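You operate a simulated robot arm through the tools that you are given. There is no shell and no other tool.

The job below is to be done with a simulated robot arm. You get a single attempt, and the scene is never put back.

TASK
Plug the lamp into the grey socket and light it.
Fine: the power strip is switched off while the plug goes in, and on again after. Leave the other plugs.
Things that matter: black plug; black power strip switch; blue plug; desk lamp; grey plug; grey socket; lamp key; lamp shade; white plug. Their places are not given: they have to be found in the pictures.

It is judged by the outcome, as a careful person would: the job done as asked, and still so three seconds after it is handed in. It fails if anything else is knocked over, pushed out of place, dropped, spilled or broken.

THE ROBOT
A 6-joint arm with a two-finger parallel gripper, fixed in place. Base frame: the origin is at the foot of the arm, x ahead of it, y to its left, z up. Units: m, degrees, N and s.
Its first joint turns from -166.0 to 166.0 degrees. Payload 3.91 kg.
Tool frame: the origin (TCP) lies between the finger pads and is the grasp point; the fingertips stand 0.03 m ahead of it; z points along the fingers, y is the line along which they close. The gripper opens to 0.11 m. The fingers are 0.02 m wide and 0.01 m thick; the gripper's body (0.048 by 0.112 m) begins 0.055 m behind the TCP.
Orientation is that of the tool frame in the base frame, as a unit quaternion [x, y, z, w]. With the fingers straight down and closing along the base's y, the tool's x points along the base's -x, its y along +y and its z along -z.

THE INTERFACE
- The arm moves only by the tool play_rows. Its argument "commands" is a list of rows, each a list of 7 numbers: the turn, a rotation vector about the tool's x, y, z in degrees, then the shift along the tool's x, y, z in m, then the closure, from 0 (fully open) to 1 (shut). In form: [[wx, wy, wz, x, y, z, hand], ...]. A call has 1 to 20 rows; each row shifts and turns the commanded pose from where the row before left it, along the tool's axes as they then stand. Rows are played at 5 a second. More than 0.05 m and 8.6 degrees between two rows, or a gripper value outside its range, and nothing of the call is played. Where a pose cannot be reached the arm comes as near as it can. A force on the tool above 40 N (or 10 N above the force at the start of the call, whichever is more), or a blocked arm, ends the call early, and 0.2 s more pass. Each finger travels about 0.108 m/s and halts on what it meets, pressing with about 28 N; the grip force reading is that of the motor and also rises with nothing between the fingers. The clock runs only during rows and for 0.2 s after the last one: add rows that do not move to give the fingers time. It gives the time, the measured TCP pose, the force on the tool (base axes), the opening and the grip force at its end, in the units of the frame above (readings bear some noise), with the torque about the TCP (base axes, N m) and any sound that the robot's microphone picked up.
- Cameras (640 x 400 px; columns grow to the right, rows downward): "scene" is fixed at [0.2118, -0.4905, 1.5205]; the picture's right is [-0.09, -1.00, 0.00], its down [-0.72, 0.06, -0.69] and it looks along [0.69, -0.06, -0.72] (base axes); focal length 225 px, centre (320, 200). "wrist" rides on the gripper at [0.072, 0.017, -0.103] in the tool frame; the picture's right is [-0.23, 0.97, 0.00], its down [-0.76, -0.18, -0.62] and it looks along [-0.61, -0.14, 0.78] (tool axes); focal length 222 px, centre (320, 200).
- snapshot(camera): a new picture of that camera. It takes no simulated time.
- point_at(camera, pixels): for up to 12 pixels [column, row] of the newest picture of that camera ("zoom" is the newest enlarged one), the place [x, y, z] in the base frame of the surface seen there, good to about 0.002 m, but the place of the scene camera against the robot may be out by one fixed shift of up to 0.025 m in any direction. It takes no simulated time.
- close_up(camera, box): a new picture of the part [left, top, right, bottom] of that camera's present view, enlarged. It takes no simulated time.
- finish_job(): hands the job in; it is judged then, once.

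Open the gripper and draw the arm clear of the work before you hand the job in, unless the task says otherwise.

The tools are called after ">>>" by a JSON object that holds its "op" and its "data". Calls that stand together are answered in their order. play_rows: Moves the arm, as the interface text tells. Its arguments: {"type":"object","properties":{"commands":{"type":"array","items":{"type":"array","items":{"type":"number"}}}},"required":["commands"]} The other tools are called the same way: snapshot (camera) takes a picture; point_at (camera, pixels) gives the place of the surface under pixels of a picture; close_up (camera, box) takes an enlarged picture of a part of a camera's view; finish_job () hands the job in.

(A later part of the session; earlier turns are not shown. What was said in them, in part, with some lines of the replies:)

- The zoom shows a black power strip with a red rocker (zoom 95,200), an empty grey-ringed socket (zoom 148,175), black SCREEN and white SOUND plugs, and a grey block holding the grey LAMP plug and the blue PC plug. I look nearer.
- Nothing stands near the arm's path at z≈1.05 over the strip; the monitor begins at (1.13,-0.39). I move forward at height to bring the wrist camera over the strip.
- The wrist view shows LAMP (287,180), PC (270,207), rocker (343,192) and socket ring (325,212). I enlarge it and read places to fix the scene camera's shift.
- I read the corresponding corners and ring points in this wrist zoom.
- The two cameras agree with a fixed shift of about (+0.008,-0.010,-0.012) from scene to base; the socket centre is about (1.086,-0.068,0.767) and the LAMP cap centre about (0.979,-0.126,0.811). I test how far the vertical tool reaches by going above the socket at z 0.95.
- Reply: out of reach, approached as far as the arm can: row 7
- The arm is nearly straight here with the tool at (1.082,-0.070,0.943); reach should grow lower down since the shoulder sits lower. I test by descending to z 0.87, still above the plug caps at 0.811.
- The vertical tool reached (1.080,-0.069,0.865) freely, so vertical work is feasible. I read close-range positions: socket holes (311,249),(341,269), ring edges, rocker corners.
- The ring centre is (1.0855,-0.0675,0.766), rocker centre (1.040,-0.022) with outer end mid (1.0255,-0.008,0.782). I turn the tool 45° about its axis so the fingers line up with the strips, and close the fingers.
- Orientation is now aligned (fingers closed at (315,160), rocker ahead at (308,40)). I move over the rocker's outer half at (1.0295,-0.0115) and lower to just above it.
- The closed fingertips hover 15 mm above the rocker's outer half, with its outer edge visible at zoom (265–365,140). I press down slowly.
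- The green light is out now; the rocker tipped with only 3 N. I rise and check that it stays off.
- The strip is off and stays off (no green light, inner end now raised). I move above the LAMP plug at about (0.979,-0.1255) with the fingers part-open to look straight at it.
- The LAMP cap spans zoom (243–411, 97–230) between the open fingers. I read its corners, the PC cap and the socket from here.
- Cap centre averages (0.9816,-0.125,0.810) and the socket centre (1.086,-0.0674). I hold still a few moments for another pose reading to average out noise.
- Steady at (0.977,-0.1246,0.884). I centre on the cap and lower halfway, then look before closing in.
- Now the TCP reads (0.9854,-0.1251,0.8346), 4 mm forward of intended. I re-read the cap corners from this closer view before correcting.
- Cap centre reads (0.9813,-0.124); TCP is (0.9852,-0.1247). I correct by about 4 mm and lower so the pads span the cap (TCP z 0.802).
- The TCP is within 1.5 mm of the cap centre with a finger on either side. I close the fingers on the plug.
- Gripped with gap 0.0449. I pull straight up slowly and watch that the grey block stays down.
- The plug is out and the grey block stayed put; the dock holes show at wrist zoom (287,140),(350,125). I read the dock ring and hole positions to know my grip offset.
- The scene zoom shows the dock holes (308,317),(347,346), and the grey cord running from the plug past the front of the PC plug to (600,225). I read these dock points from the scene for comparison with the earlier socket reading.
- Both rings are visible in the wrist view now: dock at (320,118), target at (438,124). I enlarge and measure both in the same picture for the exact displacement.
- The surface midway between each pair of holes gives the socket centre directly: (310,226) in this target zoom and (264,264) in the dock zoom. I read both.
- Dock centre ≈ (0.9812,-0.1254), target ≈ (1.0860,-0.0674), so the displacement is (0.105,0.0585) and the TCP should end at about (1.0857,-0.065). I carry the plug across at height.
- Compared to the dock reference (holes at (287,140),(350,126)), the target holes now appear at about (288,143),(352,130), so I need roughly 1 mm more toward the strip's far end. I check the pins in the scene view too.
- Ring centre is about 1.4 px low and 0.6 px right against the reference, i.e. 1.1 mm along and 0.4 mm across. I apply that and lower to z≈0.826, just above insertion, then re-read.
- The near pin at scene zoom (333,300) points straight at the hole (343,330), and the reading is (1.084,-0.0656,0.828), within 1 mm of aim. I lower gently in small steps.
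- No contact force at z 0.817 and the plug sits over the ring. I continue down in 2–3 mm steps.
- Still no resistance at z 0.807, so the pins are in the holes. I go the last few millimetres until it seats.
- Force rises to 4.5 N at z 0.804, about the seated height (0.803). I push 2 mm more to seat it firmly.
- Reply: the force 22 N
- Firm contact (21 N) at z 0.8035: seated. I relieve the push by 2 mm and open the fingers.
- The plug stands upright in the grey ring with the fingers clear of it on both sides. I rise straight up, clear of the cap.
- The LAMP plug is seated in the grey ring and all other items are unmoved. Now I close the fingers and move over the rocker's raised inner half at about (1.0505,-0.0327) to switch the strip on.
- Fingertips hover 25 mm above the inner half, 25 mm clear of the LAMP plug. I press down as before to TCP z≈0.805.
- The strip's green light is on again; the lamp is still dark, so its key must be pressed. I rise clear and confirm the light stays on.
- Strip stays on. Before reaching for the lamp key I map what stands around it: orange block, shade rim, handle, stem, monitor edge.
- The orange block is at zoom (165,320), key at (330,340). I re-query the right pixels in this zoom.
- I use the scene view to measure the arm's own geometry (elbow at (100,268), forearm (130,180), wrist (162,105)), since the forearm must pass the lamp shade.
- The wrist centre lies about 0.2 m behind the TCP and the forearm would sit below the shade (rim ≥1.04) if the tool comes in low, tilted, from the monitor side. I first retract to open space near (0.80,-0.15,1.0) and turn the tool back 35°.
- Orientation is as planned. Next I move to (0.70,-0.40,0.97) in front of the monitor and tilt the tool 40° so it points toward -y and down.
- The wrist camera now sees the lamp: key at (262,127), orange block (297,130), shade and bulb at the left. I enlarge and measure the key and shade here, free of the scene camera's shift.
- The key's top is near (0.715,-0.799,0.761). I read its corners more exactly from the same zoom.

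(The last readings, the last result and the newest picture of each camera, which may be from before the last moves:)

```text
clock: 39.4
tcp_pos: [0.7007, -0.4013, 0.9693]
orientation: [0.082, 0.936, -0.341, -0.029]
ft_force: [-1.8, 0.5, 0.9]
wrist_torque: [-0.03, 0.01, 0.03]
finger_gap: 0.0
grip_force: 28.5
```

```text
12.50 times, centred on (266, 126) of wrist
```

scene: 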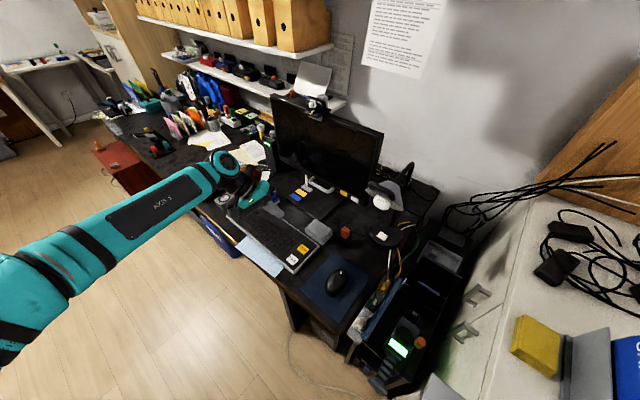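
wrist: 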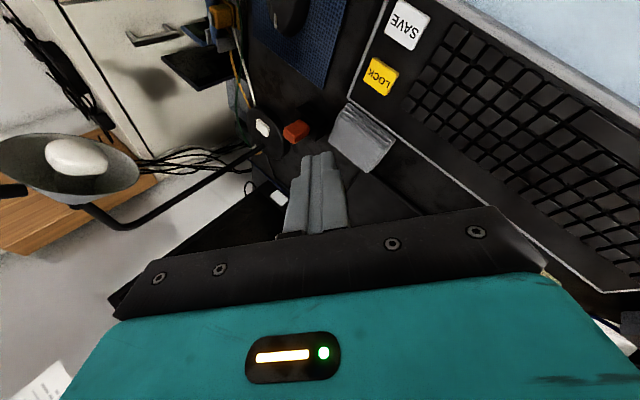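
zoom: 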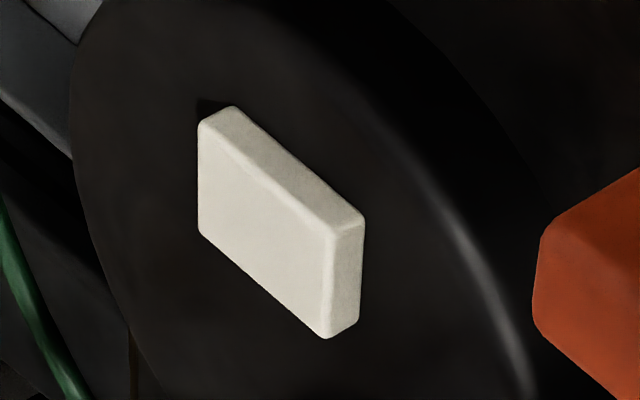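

The key's top face spans zoom (200,125)-(330,230)-(325,335)-(200,235). I read these corners and its centre.

>>> {"op": "point_at", "data": {"camera": "zoom", "pixels": [[205, 135], [324, 235], [320, 328], [205, 230], [262, 230], [240, 200], [290, 260], [345, 270], [280, 165], [180, 250], [400, 250], [250, 330]]}}

>>> {"op": "play_rows", "data": {"commands": [[0, 0, 0, 0, 0, 0, 1]]}}

```text
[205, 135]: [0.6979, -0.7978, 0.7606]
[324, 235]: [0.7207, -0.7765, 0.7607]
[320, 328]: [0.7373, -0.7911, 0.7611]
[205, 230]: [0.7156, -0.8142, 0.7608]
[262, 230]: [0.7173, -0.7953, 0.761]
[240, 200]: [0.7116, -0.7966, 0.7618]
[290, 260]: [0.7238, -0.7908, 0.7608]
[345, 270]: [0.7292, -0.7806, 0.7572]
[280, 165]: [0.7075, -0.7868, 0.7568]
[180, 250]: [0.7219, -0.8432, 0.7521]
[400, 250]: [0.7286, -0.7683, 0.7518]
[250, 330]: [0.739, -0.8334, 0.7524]
```

```text
clock: 39.8
tcp_pos: [0.7006, -0.4004, 0.9695]
orientation: [0.082, 0.936, -0.34, -0.029]
ft_force: [-0.5, -1.2, -0.6]
wrist_torque: [0.0, 0.01, 0.01]
finger_gap: 0.0001
grip_force: 27.9
```

Key centre is (0.718,-0.795), top z 0.761. I move in stages: first to (0.730,-0.60,0.89), above the orange block and well under the shade's rim line.

>>> {"op": "play_rows", "data": {"commands": [[0, 0, 0, -0.01266, -0.01916, 0.03676, 1], [0, 0, 0, -0.01266, -0.01916, 0.03676, 1], [0, 0, 0, -0.01266, -0.01916, 0.03676, 1], [0, 0, 0, -0.01266, -0.01916, 0.03676, 1], [0, 0, 0, -0.01266, -0.01916, 0.03676, 1], [0, 0, 0, 0, 0, 0, 1]]}}

>>> {"op": "snapshot", "data": {"camera": "scene"}}

>>> {"op": "snapshot", "data": {"camera": "wrist"}}

>>> {"op": "close_up", "data": {"camera": "scene", "box": [280, 130, 440, 260]}}

```text
clock: 41.2
tcp_pos: [0.7274, -0.5992, 0.8894]
orientation: [0.083, 0.936, -0.34, -0.03]
ft_force: [-0.7, -0.5, -0.1]
wrist_torque: [0.03, -0.01, 0.01]
finger_gap: 0.0
grip_force: 27.7
```

```text
taken
```

scene: 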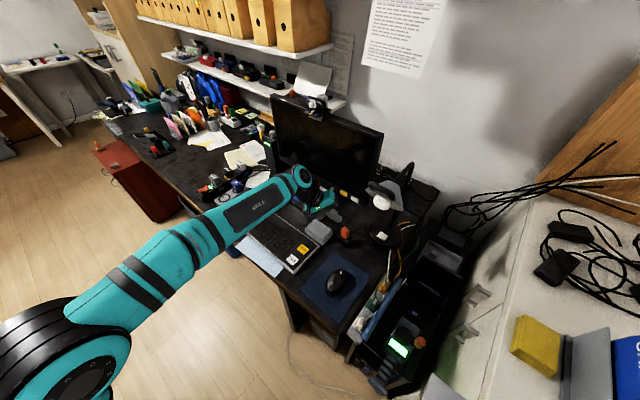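

```text
taken
```

wrist: 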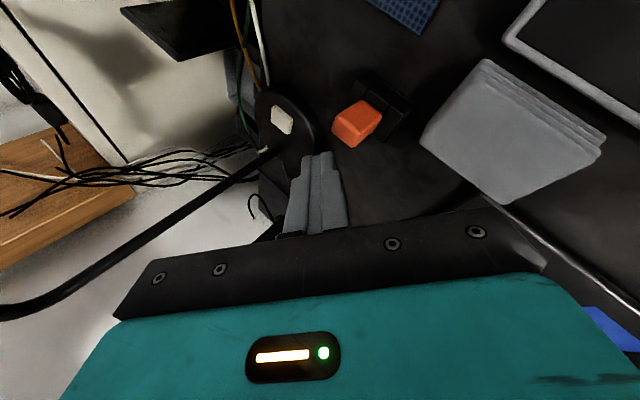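

```text
3.08 times, centred on (360, 195) of scene
```

zoom: 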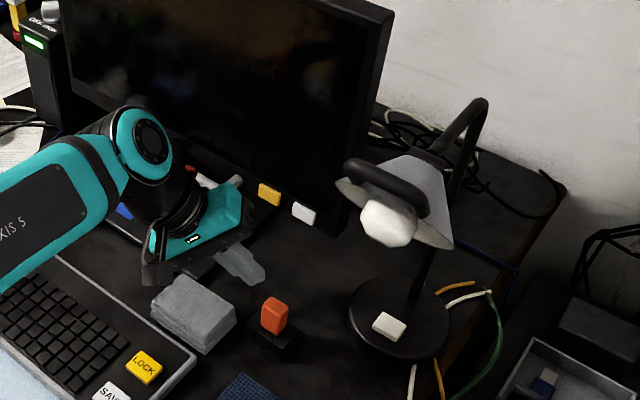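

The arm is clear of monitor and shade, and the wrist view shows key (282,120) and orange block (356,123). I continue to the pre-press point (0.726,-0.72,0.85).

>>> {"op": "play_rows", "data": {"commands": [[0, 0, 0, -0.0049, -0.0165, 0.0267, 1], [0, 0, 0, -0.0049, -0.0165, 0.0267, 1], [0, 0, 0, -0.0049, -0.0165, 0.0267, 1], [0, 0, 0, -0.0048, -0.0166, 0.0266, 1], [0, 0, 0, 0, 0, 0, 1], [0, 0, 0, 0, 0, 0, 1]]}}

>>> {"op": "snapshot", "data": {"camera": "wrist"}}

>>> {"op": "close_up", "data": {"camera": "scene", "box": [280, 130, 440, 260]}}

```text
clock: 42.6
tcp_pos: [0.7288, -0.7207, 0.8486]
orientation: [0.082, 0.936, -0.34, -0.029]
ft_force: [-0.5, 6.9, 1.2]
wrist_torque: [-0.37, -0.25, 0.97]
finger_gap: 0.0
grip_force: 27.6
```

```text
taken
```

wrist: 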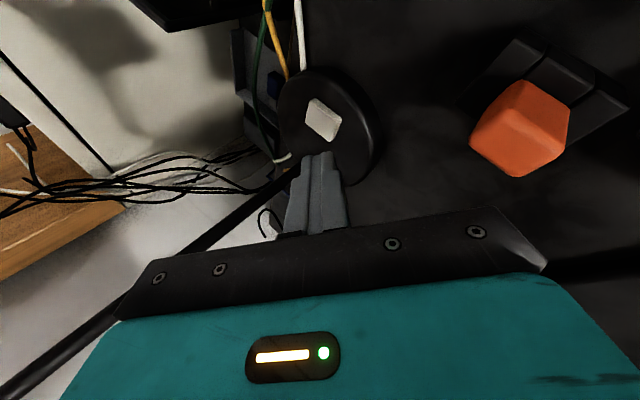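

```text
3.08 times, centred on (360, 195) of scene
```

zoom: 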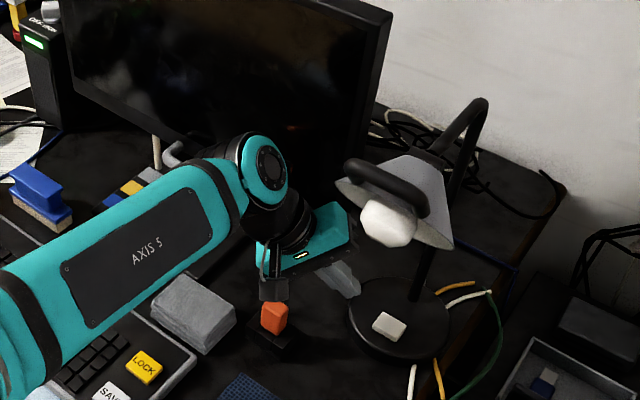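

The reading shows a 6.9 N push along +y with torque — something is touching. Before moving I look closely at the wrist, monitor and shade in the scene view.

>>> {"op": "close_up", "data": {"camera": "scene", "box": [325, 165, 405, 225]}}

>>> {"op": "close_up", "data": {"camera": "scene", "box": [300, 80, 420, 180]}}

```text
6.67 times, centred on (365, 195) of scene
```

zoom: 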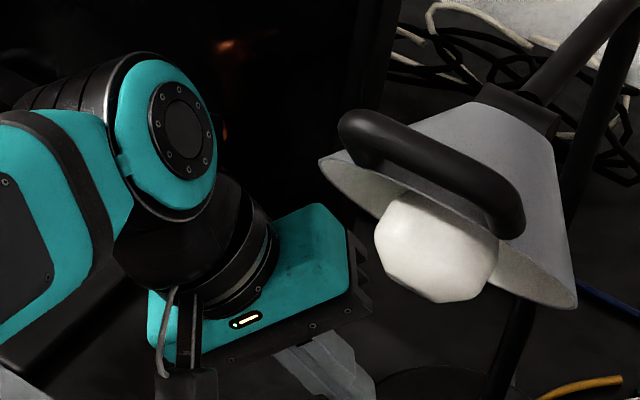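

```text
4.00 times, centred on (360, 130) of scene
```

zoom: 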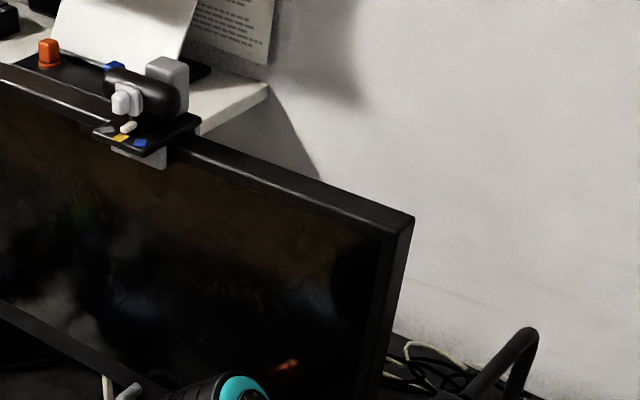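

The torque places the contact about 0.14 m to the +x side of the tool, near the monitor's lower right; something on the far side of the wrist seems to touch it. I back off along the same path at once.

>>> {"op": "play_rows", "data": {"commands": [[0, 0, 0, 0.0049, 0.0165, -0.0267, 1], [0, 0, 0, 0.0049, 0.0165, -0.0267, 1], [0, 0, 0, 0.0049, 0.0165, -0.0267, 1], [0, 0, 0, 0, 0, 0, 1]]}}

>>> {"op": "close_up", "data": {"camera": "scene", "box": [280, 130, 440, 260]}}

>>> {"op": "close_up", "data": {"camera": "scene", "box": [260, 80, 420, 200]}}

```text
clock: 43.6
tcp_pos: [0.7282, -0.629, 0.8787]
orientation: [0.082, 0.936, -0.34, -0.03]
ft_force: [0.4, -0.1, -0.5]
wrist_torque: [0.04, -0.01, 0.04]
finger_gap: 0.0001
grip_force: 28.0
```

```text
3.08 times, centred on (360, 195) of scene
```

zoom: 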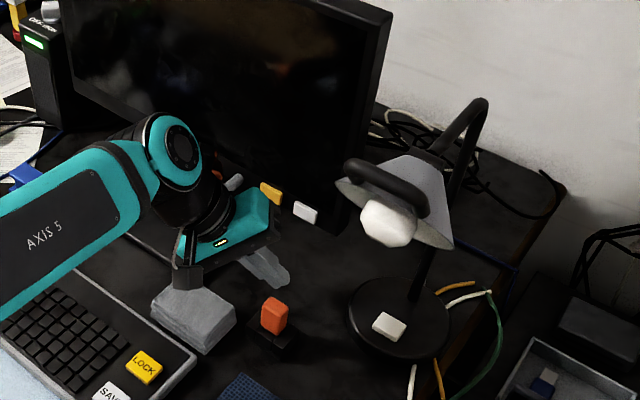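

```text
3.33 times, centred on (340, 140) of scene
```

zoom: 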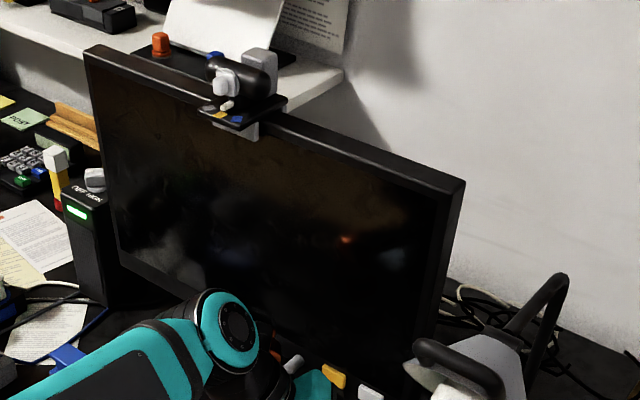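

The force is gone. I check with the same box as my first picture whether the monitor shifted, and look for the part that protrudes from the wrist.

>>> {"op": "close_up", "data": {"camera": "scene", "box": [320, 140, 480, 240]}}

>>> {"op": "close_up", "data": {"camera": "scene", "box": [320, 165, 370, 215]}}

>>> {"op": "snapshot", "data": {"camera": "wrist"}}

```text
4.00 times, centred on (400, 190) of scene
```

zoom: 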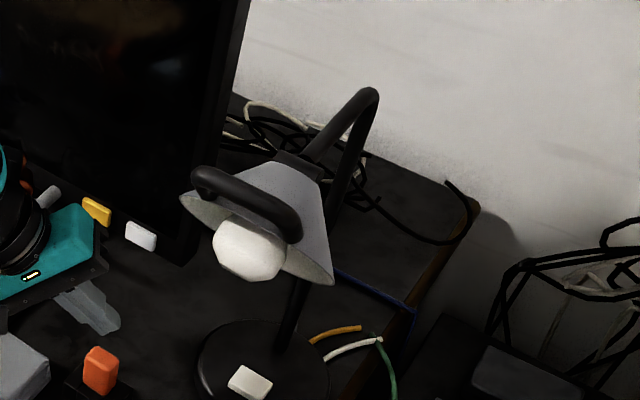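

```text
8.00 times, centred on (345, 190) of scene
```

zoom: 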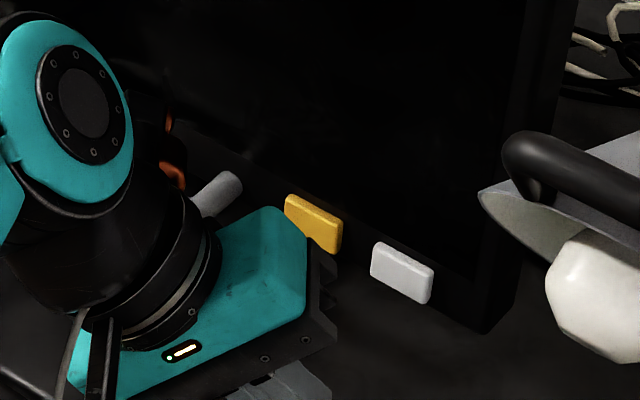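

```text
taken
```

wrist: 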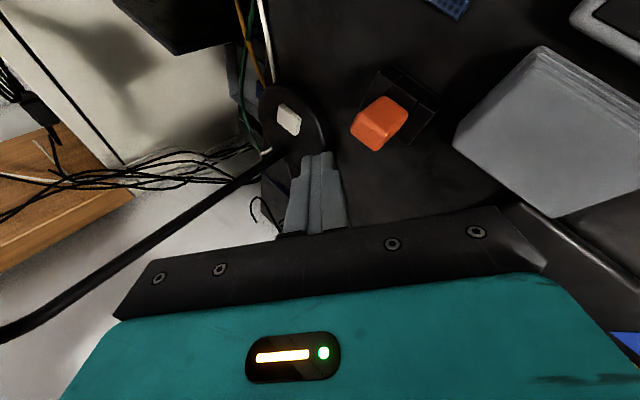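

The monitor looks nearly the same; I compare exactly using the same boxes as before (white button was at (93,97) in the 5x box and (207,175) in the 4.44x box).

>>> {"op": "close_up", "data": {"camera": "scene", "box": [360, 180, 440, 260]}}

>>> {"op": "close_up", "data": {"camera": "scene", "box": [330, 160, 430, 250]}}

>>> {"op": "point_at", "data": {"camera": "zoom", "pixels": [[205, 185], [250, 155], [175, 110], [280, 55], [190, 60], [235, 130], [207, 175], [330, 338], [165, 305]]}}

```text
5.00 times, centred on (400, 220) of scene
```

zoom: 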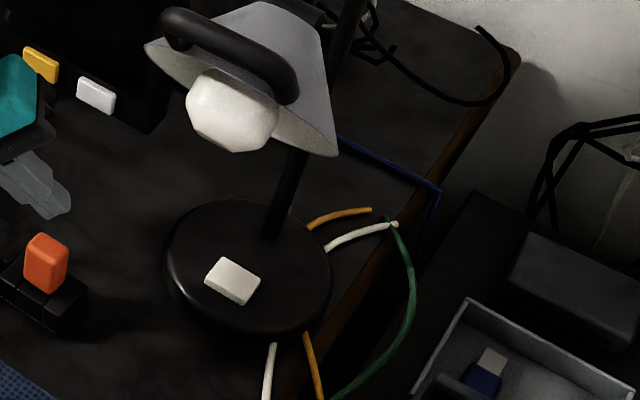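

```text
4.44 times, centred on (380, 205) of scene
```

zoom: 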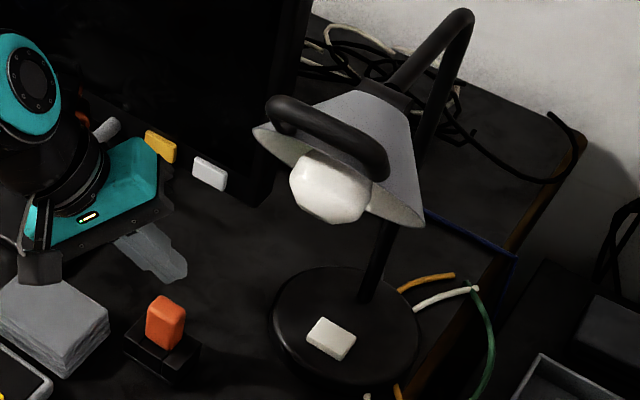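

```text
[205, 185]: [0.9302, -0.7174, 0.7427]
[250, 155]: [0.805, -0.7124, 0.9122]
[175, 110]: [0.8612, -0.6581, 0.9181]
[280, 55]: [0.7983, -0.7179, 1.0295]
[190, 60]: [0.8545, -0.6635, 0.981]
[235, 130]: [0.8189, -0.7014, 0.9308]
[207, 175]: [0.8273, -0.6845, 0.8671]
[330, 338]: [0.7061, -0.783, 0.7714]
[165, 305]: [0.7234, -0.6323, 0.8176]
```

The lower bezel moved about 3 mm at most; the desk things are otherwise unchanged. Something orange sits on the far side of the wrist (8x zoom (172,165)); I measure where it is relative to the tool.

>>> {"op": "close_up", "data": {"camera": "scene", "box": [330, 170, 354, 194]}}

>>> {"op": "point_at", "data": {"camera": "zoom", "pixels": [[320, 110], [330, 190], [340, 230], [300, 90], [345, 150], [420, 250], [200, 60], [320, 60]]}}

```text
16.00 times, centred on (342, 182) of scene
```

zoom: 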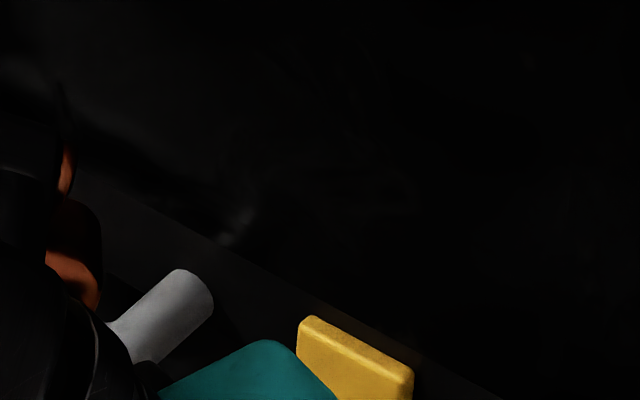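

```text
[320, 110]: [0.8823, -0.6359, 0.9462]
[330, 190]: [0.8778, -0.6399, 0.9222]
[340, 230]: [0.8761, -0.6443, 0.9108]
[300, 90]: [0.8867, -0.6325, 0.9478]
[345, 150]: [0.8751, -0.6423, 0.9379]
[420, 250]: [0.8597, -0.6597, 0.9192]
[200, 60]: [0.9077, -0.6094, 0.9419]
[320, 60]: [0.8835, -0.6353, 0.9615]
```

The orange part is at the left edge here, (68,170) and (75,275). I query it.

>>> {"op": "point_at", "data": {"camera": "zoom", "pixels": [[66, 172], [75, 275], [85, 220], [60, 130], [45, 170], [90, 250], [60, 210], [95, 290], [170, 310], [30, 100]]}}

>>> {"op": "close_up", "data": {"camera": "scene", "box": [300, 150, 380, 220]}}

```text
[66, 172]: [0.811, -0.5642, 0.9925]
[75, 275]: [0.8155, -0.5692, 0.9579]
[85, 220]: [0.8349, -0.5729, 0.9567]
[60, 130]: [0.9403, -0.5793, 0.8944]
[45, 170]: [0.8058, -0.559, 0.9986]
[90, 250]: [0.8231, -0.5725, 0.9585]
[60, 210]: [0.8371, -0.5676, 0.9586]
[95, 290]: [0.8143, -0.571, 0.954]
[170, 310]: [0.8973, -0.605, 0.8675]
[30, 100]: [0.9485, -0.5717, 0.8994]
```

```text
5.71 times, centred on (340, 185) of scene
```

zoom: 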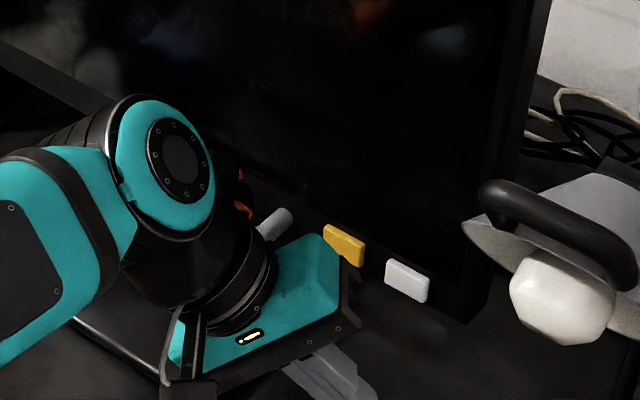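

The protrusion sits at about tool (-0.1,0,-0.11): a part on the side opposite the camera, which met the monitor. I retreat to open space and roll the tool about its axis to bring that side to the robot's side, both to see it and to approach safely.

>>> {"op": "play_rows", "data": {"commands": [[0, 0, 0, 0.0172, 0.0119, -0.0362, 1], [0, 0, 0, 0.0172, 0.0119, -0.0362, 1], [0, 0, 0, 0.0172, 0.0119, -0.0362, 1], [0, 0, 0, 0.0172, 0.0119, -0.0362, 1], [0, 0, 0, 0.0172, 0.0119, -0.0362, 1], [0, 0, 0, 0.0172, 0.0119, -0.0362, 1], [0, 0, 0, 0, 0, 0, 1]]}}

>>> {"op": "play_rows", "data": {"commands": [[0, 0, 8, 0, 0, 0, 1], [0, 0, 8, 0, 0, 0, 1], [0, 0, 8, 0, 0, 0, 1], [0, 0, 8, 0, 0, 0, 1], [0, 0, 8, 0, 0, 0, 1], [0, 0, 8, 0, 0, 0, 1], [0, 0, 0, 0, 0, 0, 1]]}}

>>> {"op": "close_up", "data": {"camera": "scene", "box": [160, 100, 360, 240]}}

```text
clock: 45.2
tcp_pos: [0.6621, -0.4219, 1.0019]
orientation: [0.082, 0.936, -0.34, -0.029]
ft_force: [-0.1, 0.3, -0.2]
wrist_torque: [0.01, -0.01, 0.01]
finger_gap: 0.0002
grip_force: 28.0
```

```text
clock: 46.8
tcp_pos: [0.6616, -0.4201, 1.0016]
orientation: [0.456, 0.822, -0.322, 0.112]
ft_force: [0.7, -0.5, -0.7]
wrist_torque: [0.01, -0.02, -0.04]
finger_gap: 0.0002
grip_force: 27.8
```

```text
2.86 times, centred on (260, 170) of scene
```

zoom: 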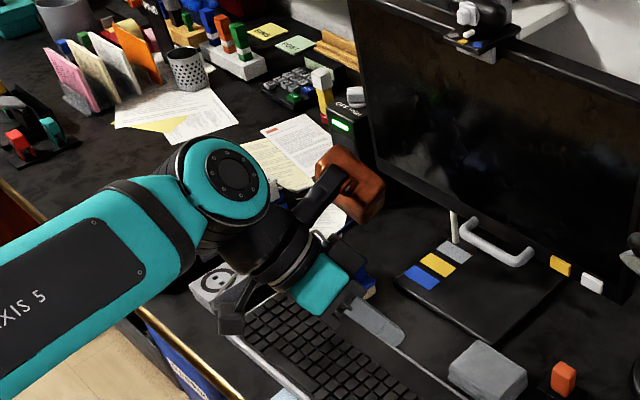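

Now the part is visible: a black arm holding a brown block beside the flange (zoom (350,185)), with the camera box opposite at (230,315). I measure it in the tool frame.

>>> {"op": "point_at", "data": {"camera": "zoom", "pixels": [[335, 155], [380, 185], [365, 215], [320, 175], [345, 195], [350, 165], [305, 205], [230, 320], [240, 300], [225, 170], [320, 285], [390, 330]]}}

```text
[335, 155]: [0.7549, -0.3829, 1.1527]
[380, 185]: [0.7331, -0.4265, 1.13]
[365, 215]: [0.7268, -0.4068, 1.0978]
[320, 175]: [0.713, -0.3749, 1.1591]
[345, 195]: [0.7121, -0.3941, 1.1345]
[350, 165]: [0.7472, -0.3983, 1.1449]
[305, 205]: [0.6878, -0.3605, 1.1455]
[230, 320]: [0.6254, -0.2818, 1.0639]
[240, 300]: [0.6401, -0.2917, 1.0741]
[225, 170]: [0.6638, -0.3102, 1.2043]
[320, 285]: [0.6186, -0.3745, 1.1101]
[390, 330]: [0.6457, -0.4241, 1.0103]
```

The brown block occupies tool x −0.08…−0.13, z −0.14…−0.07, and the camera box x up to +0.1. I continue the roll so the block comes to the robot's side and the camera to the monitor side, and will then yaw to a −70° heading that clears both monitor and shade.

>>> {"op": "play_rows", "data": {"commands": [[0, 0, 8.25, 0, 0, 0, 1], [0, 0, 8.25, 0, 0, 0, 1], [0, 0, 8.25, 0, 0, 0, 1], [0, 0, 8.25, 0, 0, 0, 1], [0, 0, 8.25, 0, 0, 0, 1], [0, 0, 8.25, 0, 0, 0, 1], [0, 0, 8.25, 0, 0, 0, 1], [0, 0, 8.25, 0, 0, 0, 1], [0, 0, 8.25, 0, 0, 0, 1], [0, 0, 8.25, 0, 0, 0, 1], [0, 0, 8.25, 0, 0, 0, 1], [0, 0, 8.25, 0, 0, 0, 1], [0, 0, 8.25, 0, 0, 0, 1], [0, 0, 8.25, 0, 0, 0, 1], [0, 0, 8.25, 0, 0, 0, 1], [0, 0, 8.25, 0, 0, 0, 1], [0, 0, 0, 0, 0, 0, 1]]}}

>>> {"op": "close_up", "data": {"camera": "scene", "box": [160, 100, 360, 240]}}

```text
clock: 50.4
tcp_pos: [0.661, -0.4216, 1.001]
orientation: [0.938, -0.059, -0.038, 0.338]
ft_force: [-0.4, 0.2, -0.1]
wrist_torque: [0.0, -0.01, 0.02]
finger_gap: 0.0
grip_force: 28.0
out of reach, approached as far as the arm can: row 16
```

```text
2.86 times, centred on (260, 170) of scene
```

zoom: 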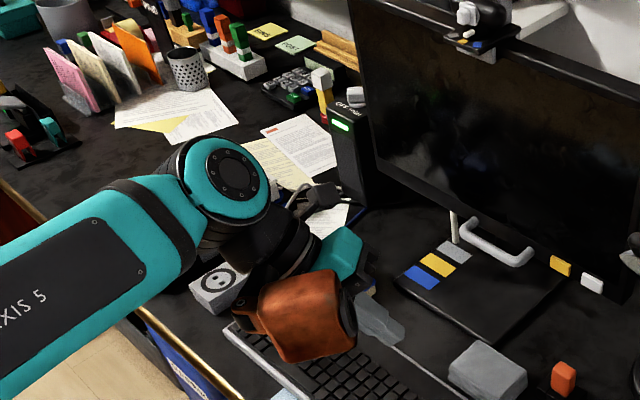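

The joint limit stopped the roll about 3° short, which is fine: the block is on the robot's side now. I yaw the tool +30° about the vertical, in free space, and see if it is reachable.

>>> {"op": "play_rows", "data": {"commands": [[-0.235, 4.79, -5.75, 0, 0, 0, 1], [-0.235, 4.79, -5.75, 0, 0, 0, 1], [-0.235, 4.79, -5.75, 0, 0, 0, 1], [-0.235, 4.79, -5.75, 0, 0, 0, 1], [0, 0, 0, 0, 0, 0, 1]]}}

>>> {"op": "close_up", "data": {"camera": "scene", "box": [160, 100, 360, 240]}}

>>> {"op": "snapshot", "data": {"camera": "wrist"}}

```text
clock: 51.6
tcp_pos: [0.6617, -0.4219, 1.0009]
orientation: [0.922, 0.187, 0.051, 0.336]
ft_force: [0.9, -0.9, -0.6]
wrist_torque: [0.02, 0.03, -0.02]
finger_gap: 0.0
grip_force: 27.8
```

```text
2.86 times, centred on (260, 170) of scene
```

zoom: 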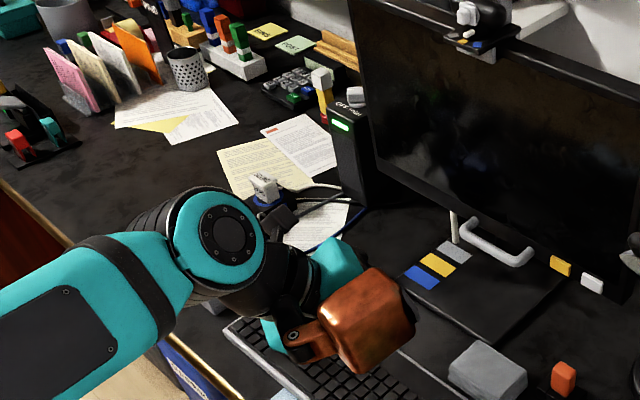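

```text
taken
```

wrist: 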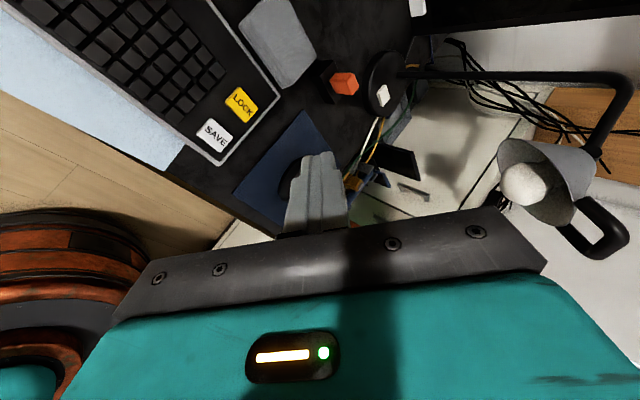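

The yaw was reached: heading −70°, 50° down. I measure the brown block and wrist extents in this pose.

>>> {"op": "point_at", "data": {"camera": "zoom", "pixels": [[325, 305], [372, 270], [408, 300], [412, 330], [362, 370], [335, 355], [360, 310], [390, 340], [225, 225], [215, 195], [300, 340], [345, 245]]}}

```text
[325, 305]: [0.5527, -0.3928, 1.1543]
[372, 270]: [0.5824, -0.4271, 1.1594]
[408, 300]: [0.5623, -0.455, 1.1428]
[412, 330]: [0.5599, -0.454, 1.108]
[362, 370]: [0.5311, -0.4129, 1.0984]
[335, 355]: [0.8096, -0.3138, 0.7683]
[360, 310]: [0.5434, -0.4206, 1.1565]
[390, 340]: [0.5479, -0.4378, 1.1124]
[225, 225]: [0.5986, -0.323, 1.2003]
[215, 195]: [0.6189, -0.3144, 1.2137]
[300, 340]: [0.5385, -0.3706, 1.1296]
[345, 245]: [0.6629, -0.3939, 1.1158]
```

The block spans tool x −0.08…−0.12, y 0…0.085 — with this roll it stays under the shade with ~7 cm to spare. I flatten the tool 6° and move toward a low waypoint (0.688,-0.66,0.825), in two parts.

>>> {"op": "play_rows", "data": {"commands": [[-6, 0, 0, 0, 0, 0, 1], [0, 0, 0, -0.0086, 0.0048, 0.0413, 1], [0, 0, 0, -0.0086, 0.0048, 0.0413, 1], [0, 0, 0, -0.0086, 0.0048, 0.0413, 1], [0, 0, 0, -0.0086, 0.0048, 0.0413, 1], [0, 0, 0, 0, 0, 0, 1]]}}

>>> {"op": "close_up", "data": {"camera": "scene", "box": [240, 120, 440, 260]}}

>>> {"op": "snapshot", "data": {"camera": "wrist"}}

```text
clock: 53.0
tcp_pos: [0.6757, -0.5589, 0.9017]
orientation: [0.903, 0.184, 0.061, 0.383]
ft_force: [0.4, 0.1, -0.1]
wrist_torque: [0.03, 0.01, -0.04]
finger_gap: 0.0001
grip_force: 27.8
```

```text
2.86 times, centred on (340, 190) of scene
```

zoom: 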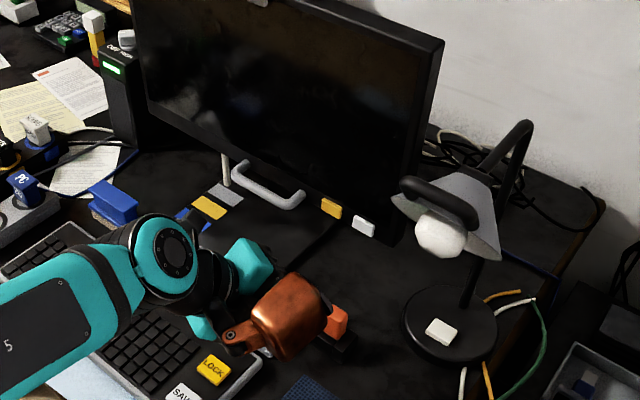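

```text
taken
```

wrist: 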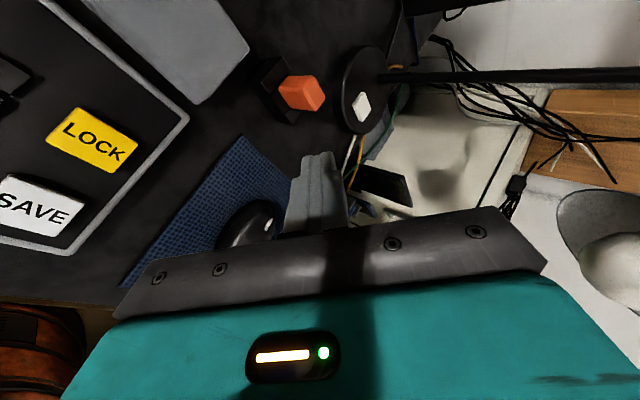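

Clear so far; the wrist view shows key (361,105), orange block (302,93) and the mouse (250,225). I check the mouse and shade positions relative to my path before going on.

>>> {"op": "point_at", "data": {"camera": "wrist", "pixels": [[262, 218], [240, 235], [361, 105], [302, 93], [565, 220], [600, 195], [600, 260], [630, 300], [380, 185], [620, 190], [360, 90], [345, 215]]}}

>>> {"op": "point_at", "data": {"camera": "scene", "pixels": [[338, 280], [330, 290]]}}

```text
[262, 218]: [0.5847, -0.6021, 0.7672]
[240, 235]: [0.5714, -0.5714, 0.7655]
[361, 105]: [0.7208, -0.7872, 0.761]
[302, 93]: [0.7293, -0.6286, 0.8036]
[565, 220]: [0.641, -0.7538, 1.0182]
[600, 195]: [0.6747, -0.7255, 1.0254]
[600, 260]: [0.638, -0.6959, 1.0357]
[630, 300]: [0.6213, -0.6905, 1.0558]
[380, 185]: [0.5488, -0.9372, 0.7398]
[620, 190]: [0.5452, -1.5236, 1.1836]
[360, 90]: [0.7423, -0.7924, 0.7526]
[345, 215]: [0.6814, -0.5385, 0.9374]
```

```text
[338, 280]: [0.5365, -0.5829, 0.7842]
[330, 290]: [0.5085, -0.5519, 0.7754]
```

The mouse (z 0.77) and orange block (0.80) stay below everything, and the shade's lowest rim is about 1.01–1.02. I go on to the low waypoint B.

>>> {"op": "play_rows", "data": {"commands": [[0, 0, 0, -0.0061, 0.0033, 0.0311, 1], [0, 0, 0, -0.0061, 0.0033, 0.0311, 1], [0, 0, 0, -0.0061, 0.0033, 0.0311, 1], [0, 0, 0, -0.0061, 0.0032, 0.0312, 1], [0, 0, 0, 0, 0, 0, 1]]}}

>>> {"op": "close_up", "data": {"camera": "scene", "box": [280, 130, 440, 260]}}

>>> {"op": "snapshot", "data": {"camera": "wrist"}}

```text
clock: 54.2
tcp_pos: [0.689, -0.6579, 0.8251]
orientation: [0.903, 0.183, 0.06, 0.384]
ft_force: [0.0, -0.2, 0.7]
wrist_torque: [0.0, -0.01, 0.03]
finger_gap: 0.0
grip_force: 28.1
```

```text
3.08 times, centred on (360, 195) of scene
```

zoom: 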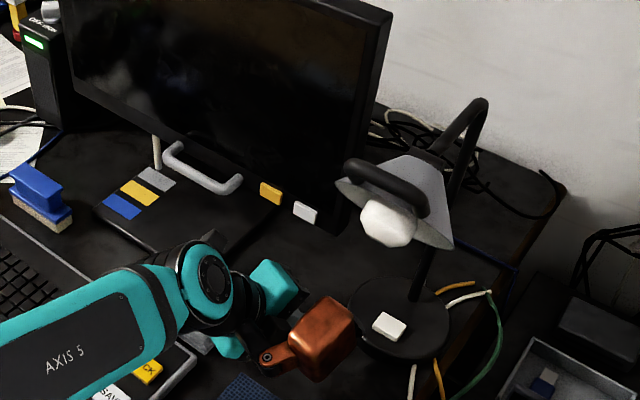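

```text
taken
```

wrist: 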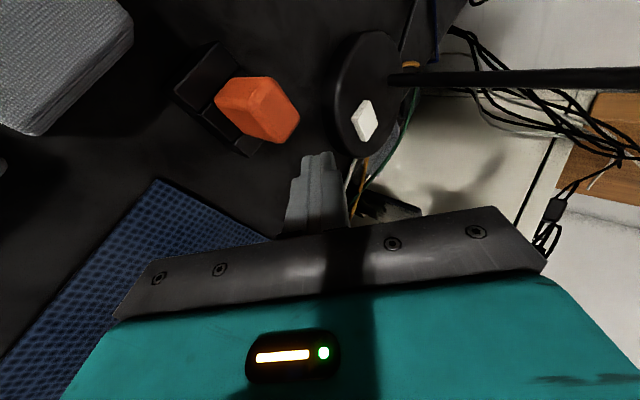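

Still free of contact; the fingertip (318,155) heads for the key (365,120). I advance 60% of the way to the point just above the key and check.

>>> {"op": "play_rows", "data": {"commands": [[0, 0, 0, -0.0035, 0.0105, 0.0156, 1], [0, 0, 0, -0.0035, 0.0105, 0.0156, 1], [0, 0, 0, -0.0035, 0.0105, 0.0157, 1], [0, 0, 0, -0.0036, 0.0104, 0.0157, 1], [0, 0, 0, 0, 0, 0, 1]]}}

>>> {"op": "close_up", "data": {"camera": "scene", "box": [320, 150, 420, 240]}}

>>> {"op": "snapshot", "data": {"camera": "wrist"}}

```text
clock: 55.4
tcp_pos: [0.7036, -0.7336, 0.8104]
orientation: [0.903, 0.184, 0.059, 0.384]
ft_force: [-0.8, 0.4, 1.2]
wrist_torque: [-0.01, -0.02, 0.01]
finger_gap: 0.0
grip_force: 27.9
```

```text
4.44 times, centred on (370, 195) of scene
```

zoom: 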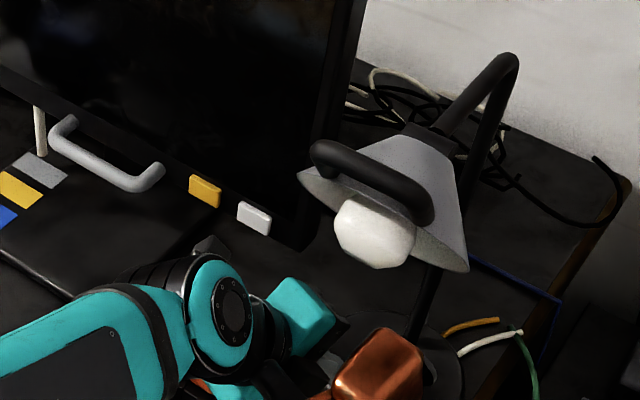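

```text
taken
```

wrist: 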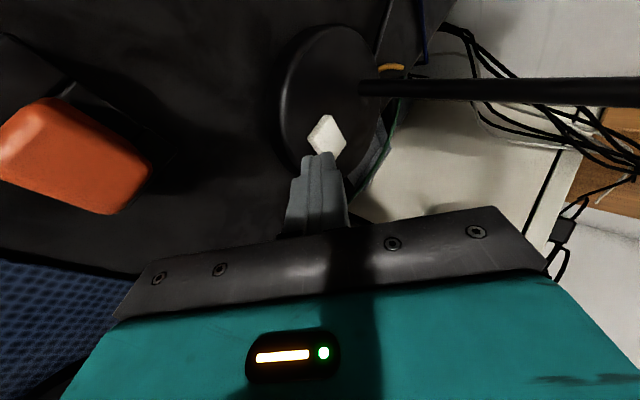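

Force near zero and good clearance to the shade. I go the rest of the way to a point 14 mm above the key.

>>> {"op": "play_rows", "data": {"commands": [[0, 0, 0, -0.0029, 0.0093, 0.0132, 1], [0, 0, 0, -0.0029, 0.0093, 0.0132, 1], [0, 0, 0, -0.003, 0.0093, 0.0133, 1], [0, 0, 0, 0, 0, 0, 1]]}}

>>> {"op": "close_up", "data": {"camera": "scene", "box": [320, 150, 420, 240]}}

>>> {"op": "snapshot", "data": {"camera": "wrist"}}

>>> {"op": "close_up", "data": {"camera": "wrist", "box": [260, 90, 380, 190]}}

```text
clock: 56.4
tcp_pos: [0.7134, -0.7818, 0.8044]
orientation: [0.903, 0.183, 0.061, 0.383]
ft_force: [-0.3, -0.2, -0.1]
wrist_torque: [-0.05, -0.01, -0.02]
finger_gap: 0.0001
grip_force: 28.1
```

```text
4.44 times, centred on (370, 195) of scene
```

zoom: 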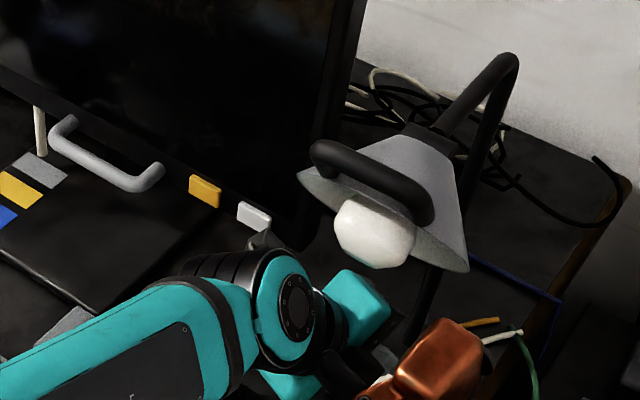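

```text
taken
```

wrist: 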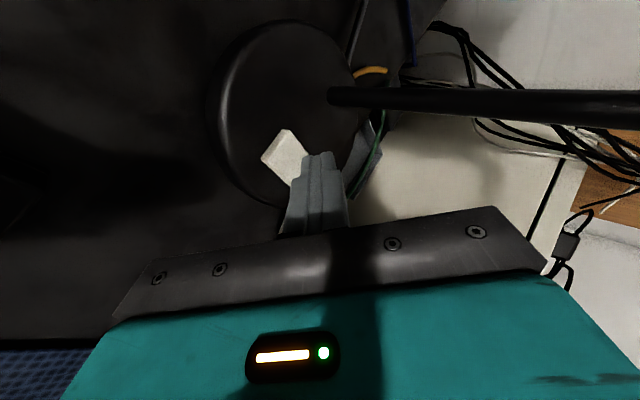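

```text
4.00 times, centred on (320, 140) of wrist
```

zoom: 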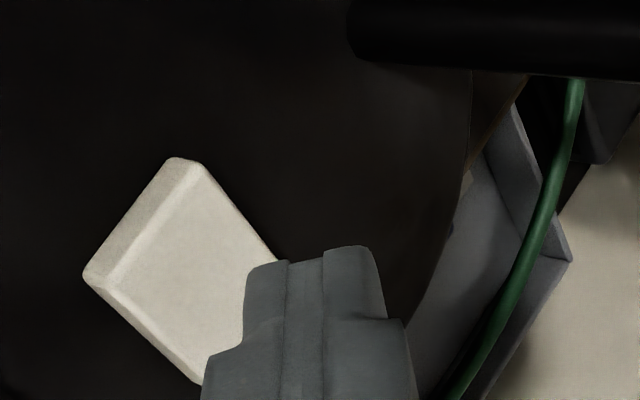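

The fingertip's lower edge is about 15 mm above the key's centre, with the shade clear. I lower straight down to touch and press gently.

>>> {"op": "play_rows", "data": {"commands": [[0, 0, 0, 0.0002, -0.0057, 0.0056, 1], [0, 0, 0, 0.0002, -0.0036, 0.0035, 1], [0, 0, 0, 0.0001, -0.0014, 0.0014, 1], [0, 0, 0, 0.0001, -0.0014, 0.0014, 1], [0, 0, 0, 0, 0, 0, 1]]}}

>>> {"op": "close_up", "data": {"camera": "wrist", "box": [260, 90, 380, 190]}}

>>> {"op": "close_up", "data": {"camera": "scene", "box": [320, 150, 420, 240]}}

```text
clock: 57.6
tcp_pos: [0.713, -0.7806, 0.7865]
orientation: [0.903, 0.183, 0.061, 0.383]
ft_force: [0.1, 0.8, 1.3]
wrist_torque: [-0.04, -0.04, -0.01]
finger_gap: 0.0001
grip_force: 28.1
heard: click
```

```text
4.00 times, centred on (320, 140) of wrist
```

zoom: 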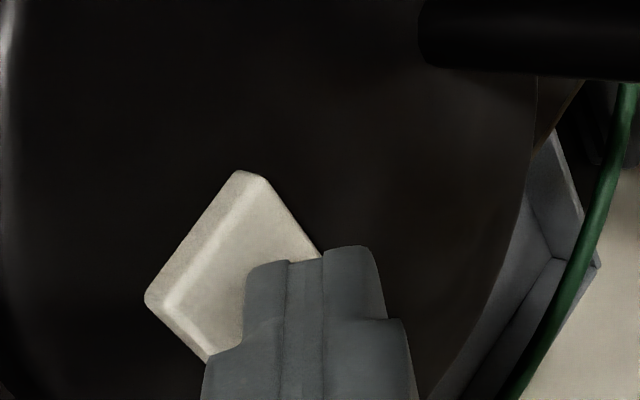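

```text
4.44 times, centred on (370, 195) of scene
```

zoom: 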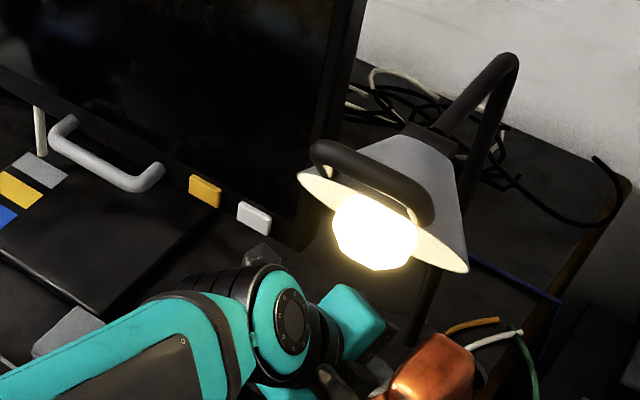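

A click was heard and the bulb is lit. I lift straight up off the key and check that the lamp stays lit.

>>> {"op": "play_rows", "data": {"commands": [[0, 0, 0, -0.0002, 0.0057, -0.0056, 1], [0, 0, 0, -0.0003, 0.0072, -0.007, 1], [0, 0, 0, 0, 0, 0, 1]]}}

>>> {"op": "close_up", "data": {"camera": "scene", "box": [320, 150, 420, 240]}}

```text
clock: 58.4
tcp_pos: [0.7127, -0.7802, 0.8042]
orientation: [0.903, 0.183, 0.06, 0.385]
ft_force: [0.6, -0.5, 0.5]
wrist_torque: [0.02, 0.0, -0.01]
finger_gap: 0.0002
grip_force: 27.4
```

```text
4.44 times, centred on (370, 195) of scene
```

zoom: 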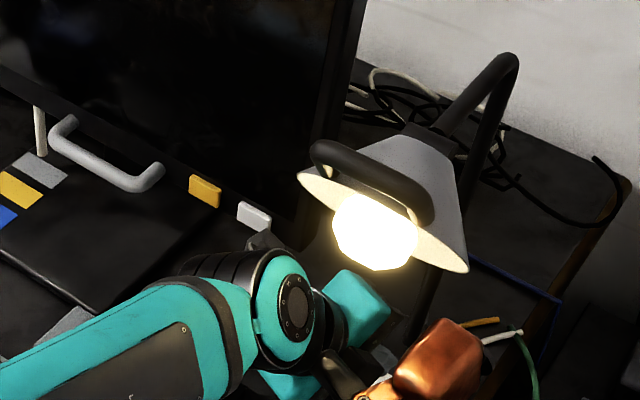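

The lamp stays lit with the finger off the key. I withdraw along exactly the reverse of the approach path.

>>> {"op": "play_rows", "data": {"commands": [[0, 0, 0, 0.003, -0.0093, -0.0133, 1], [0, 0, 0, 0.0029, -0.0093, -0.0132, 1], [0, 0, 0, 0.0029, -0.0093, -0.0132, 1], [0, 0, 0, 0.0036, -0.0104, -0.0157, 1], [0, 0, 0, 0.0035, -0.0105, -0.0157, 1], [0, 0, 0, 0.0035, -0.0105, -0.0156, 1], [0, 0, 0, 0.0035, -0.0105, -0.0156, 1], [0, 0, 0, 0, 0, 0, 1]]}}

>>> {"op": "play_rows", "data": {"commands": [[0, 0, 0, 0.0061, -0.0032, -0.0312, 1], [0, 0, 0, 0.0061, -0.0033, -0.0311, 1], [0, 0, 0, 0.0061, -0.0033, -0.0311, 1], [0, 0, 0, 0.0061, -0.0033, -0.0311, 1], [0, 0, 0, 0.0086, -0.0048, -0.0413, 1], [0, 0, 0, 0.0086, -0.0048, -0.0413, 1], [0, 0, 0, 0.0086, -0.0048, -0.0413, 1], [0, 0, 0, 0.0086, -0.0048, -0.0413, 1], [0, 0, 0, 0, 0, 0, 1]]}}

>>> {"op": "snapshot", "data": {"camera": "scene"}}

```text
clock: 60.2
tcp_pos: [0.6902, -0.6585, 0.8248]
orientation: [0.903, 0.183, 0.061, 0.383]
ft_force: [0.7, -1.1, -0.2]
wrist_torque: [0.01, 0.01, 0.0]
finger_gap: 0.0001
grip_force: 28.1
```

```text
clock: 62.2
tcp_pos: [0.6619, -0.4209, 0.9995]
orientation: [0.903, 0.183, 0.061, 0.384]
ft_force: [-0.3, 0.4, 0.2]
wrist_torque: [0.02, 0.01, 0.03]
finger_gap: 0.0
grip_force: 27.9
```

```text
taken
```

scene: 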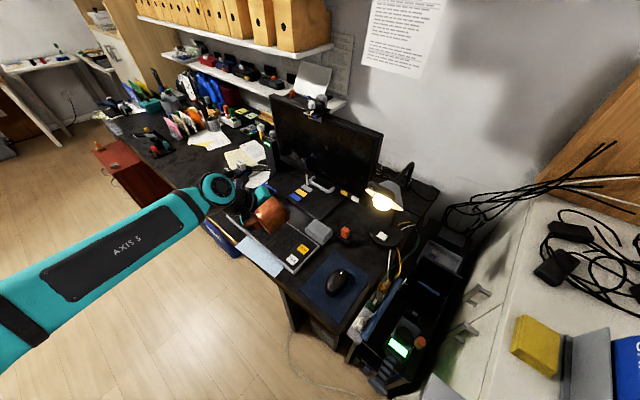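

The lamp is lit (384,200) and the arm is clear. I withdraw further toward the base and open the gripper.

>>> {"op": "play_rows", "data": {"commands": [[0, 0, 0, -0.0036, -0.0167, -0.0409, 1], [0, 0, 0, -0.0036, -0.0167, -0.0409, 1], [0, 0, 0, -0.0036, -0.0167, -0.0409, 0.7], [0, 0, 0, -0.0036, -0.0167, -0.0409, 0.4], [0, 0, 0, -0.0036, -0.0167, -0.0409, 0], [0, 0, 0, -0.0036, -0.0167, -0.0409, 0], [0, 0, 0, 0, 0, 0, 0], [0, 0, 0, 0, 0, 0, 0]]}}

>>> {"op": "snapshot", "data": {"camera": "scene"}}

>>> {"op": "close_up", "data": {"camera": "scene", "box": [180, 140, 340, 240]}}

>>> {"op": "close_up", "data": {"camera": "scene", "box": [320, 140, 480, 240]}}

```text
clock: 64.0
tcp_pos: [0.5526, -0.2035, 1.1027]
orientation: [0.903, 0.183, 0.06, 0.384]
ft_force: [0.6, 0.4, 0.0]
wrist_torque: [-0.01, 0.02, -0.02]
finger_gap: 0.1103
grip_force: 0.1
```

```text
taken
```

scene: 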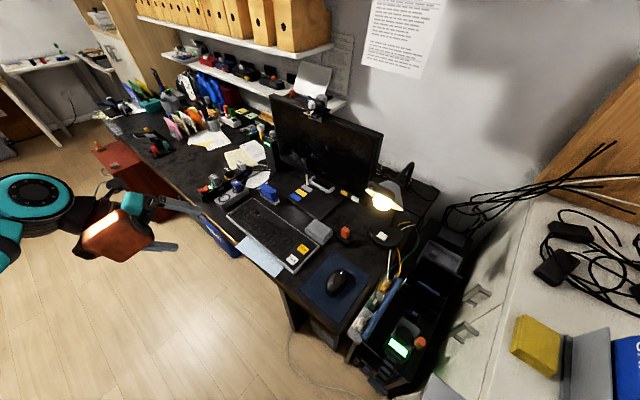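

```text
4.00 times, centred on (260, 190) of scene
```

zoom: 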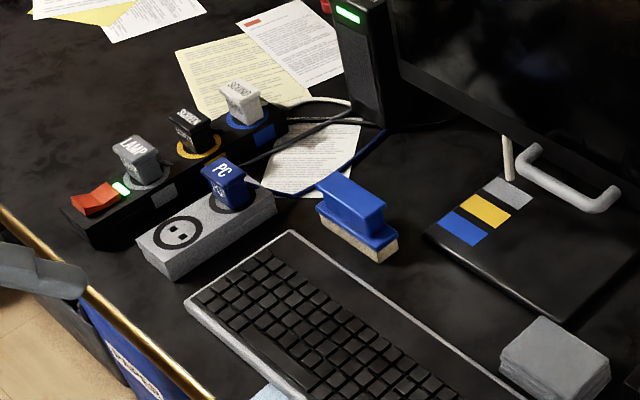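

```text
4.00 times, centred on (400, 190) of scene
```

zoom: 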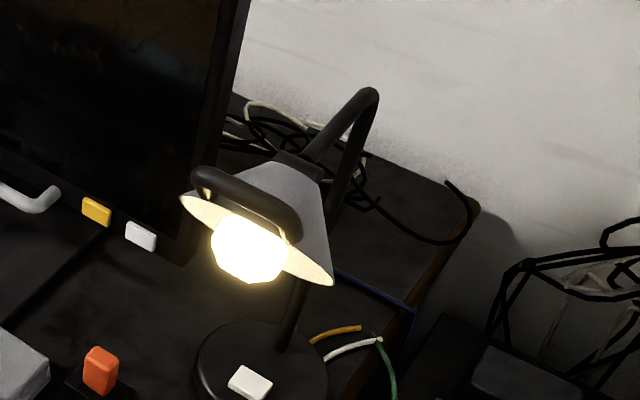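

Everything stands as before: strip on, LAMP plug in the grey socket, lamp lit. I compare monitor points with my first readings to see how much it moved when touched.

>>> {"op": "point_at", "data": {"camera": "scene", "pixels": [[273, 100], [380, 135], [318, 100], [326, 185], [368, 190], [345, 102], [277, 193], [265, 190], [290, 220]]}}

>>> {"op": "close_up", "data": {"camera": "scene", "box": [330, 160, 430, 250]}}

>>> {"op": "point_at", "data": {"camera": "zoom", "pixels": [[205, 185], [250, 155], [175, 110], [280, 55], [190, 60], [235, 130], [165, 305], [330, 338], [300, 110], [418, 222], [458, 15], [375, 280]]}}

```text
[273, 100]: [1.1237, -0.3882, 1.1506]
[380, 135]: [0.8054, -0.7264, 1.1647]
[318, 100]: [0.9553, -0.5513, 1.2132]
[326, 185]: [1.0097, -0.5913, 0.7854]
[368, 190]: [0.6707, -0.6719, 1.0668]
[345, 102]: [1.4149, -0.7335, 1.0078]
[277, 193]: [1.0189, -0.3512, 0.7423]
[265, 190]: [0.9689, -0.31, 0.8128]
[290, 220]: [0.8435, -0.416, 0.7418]
```

```text
4.44 times, centred on (380, 205) of scene
```

zoom: 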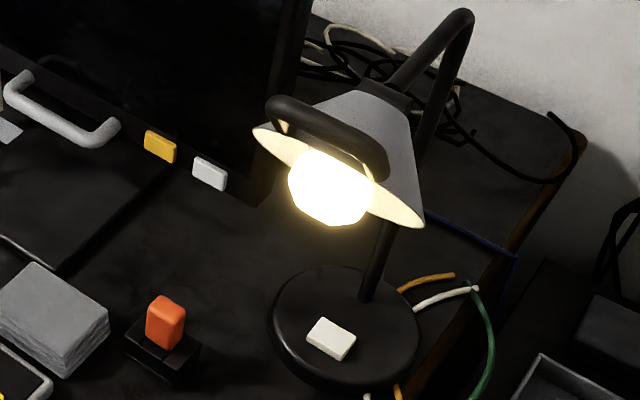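

```text
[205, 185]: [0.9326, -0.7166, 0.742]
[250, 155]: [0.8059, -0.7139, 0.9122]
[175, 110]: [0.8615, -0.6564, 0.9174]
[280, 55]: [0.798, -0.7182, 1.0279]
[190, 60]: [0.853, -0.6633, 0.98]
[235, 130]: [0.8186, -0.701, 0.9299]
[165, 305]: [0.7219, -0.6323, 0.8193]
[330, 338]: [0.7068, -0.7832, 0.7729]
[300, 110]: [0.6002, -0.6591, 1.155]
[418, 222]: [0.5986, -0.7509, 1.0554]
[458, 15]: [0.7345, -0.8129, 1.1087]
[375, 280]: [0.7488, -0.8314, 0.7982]
```

The monitor's upper points agree within about 1 mm and its lower bezel within 2–3 mm, and lamp and desk items have not moved. One last close look at the strip, with cap heights, to confirm the plug is fully seated.

>>> {"op": "close_up", "data": {"camera": "scene", "box": [192, 155, 272, 215]}}

>>> {"op": "point_at", "data": {"camera": "zoom", "pixels": [[160, 150], [287, 95], [371, 48], [343, 185], [175, 215], [95, 232]]}}

```text
6.67 times, centred on (232, 185) of scene
```

zoom: 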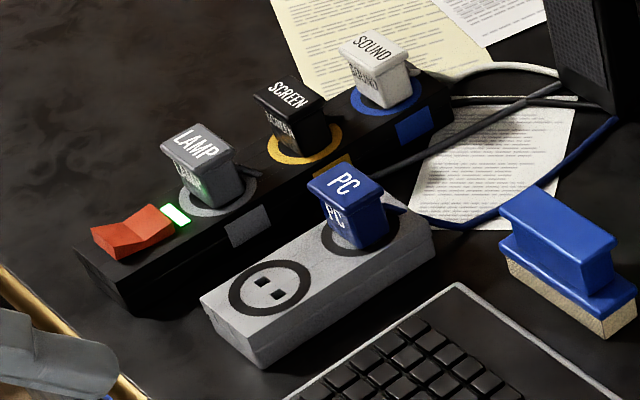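

```text
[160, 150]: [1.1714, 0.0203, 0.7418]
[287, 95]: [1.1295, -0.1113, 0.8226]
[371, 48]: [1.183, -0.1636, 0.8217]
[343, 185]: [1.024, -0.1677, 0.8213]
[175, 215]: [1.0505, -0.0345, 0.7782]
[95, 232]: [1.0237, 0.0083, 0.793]
```

The other plugs read exactly where they were, the green light is on, the LAMP plug stands level with its neighbours in the grey ring and the lamp is lit. The gripper is open and clear, so I hand the job in.

>>> {"op": "finish_job", "data": {}}

```text
The job is handed in.
```

The lamp is plugged into the grey socket and lit. The power strip was switched off before the plug went in and is back on now. I handed the job in with the gripper open and clear of the desk.

- **Plug:** I moved the grey LAMP plug from the grey block into the grey-ringed socket on the black strip. It went in with no resistance until it seated. The white, black and blue plugs were not touched and read where they started.
- **Lamp:** it stayed dark after the strip came back on, so I pressed the white key on its base. I heard a click, and the lamp stayed lit after I lifted off.
- **Monitor touched:** on the first approach to the lamp key, the brown block on the arm's wrist pushed the monitor at about 7 N. The monitor's lower edge moved about 2–3 mm. Its upper points read the same within about 1 mm, except the top left corner, which read about 7 mm off but lies on an edge where readings are unreliable. I did not try to push it back. I reached the key by a different path with no further contact.

Nothing else I checked in the final pictures had moved.
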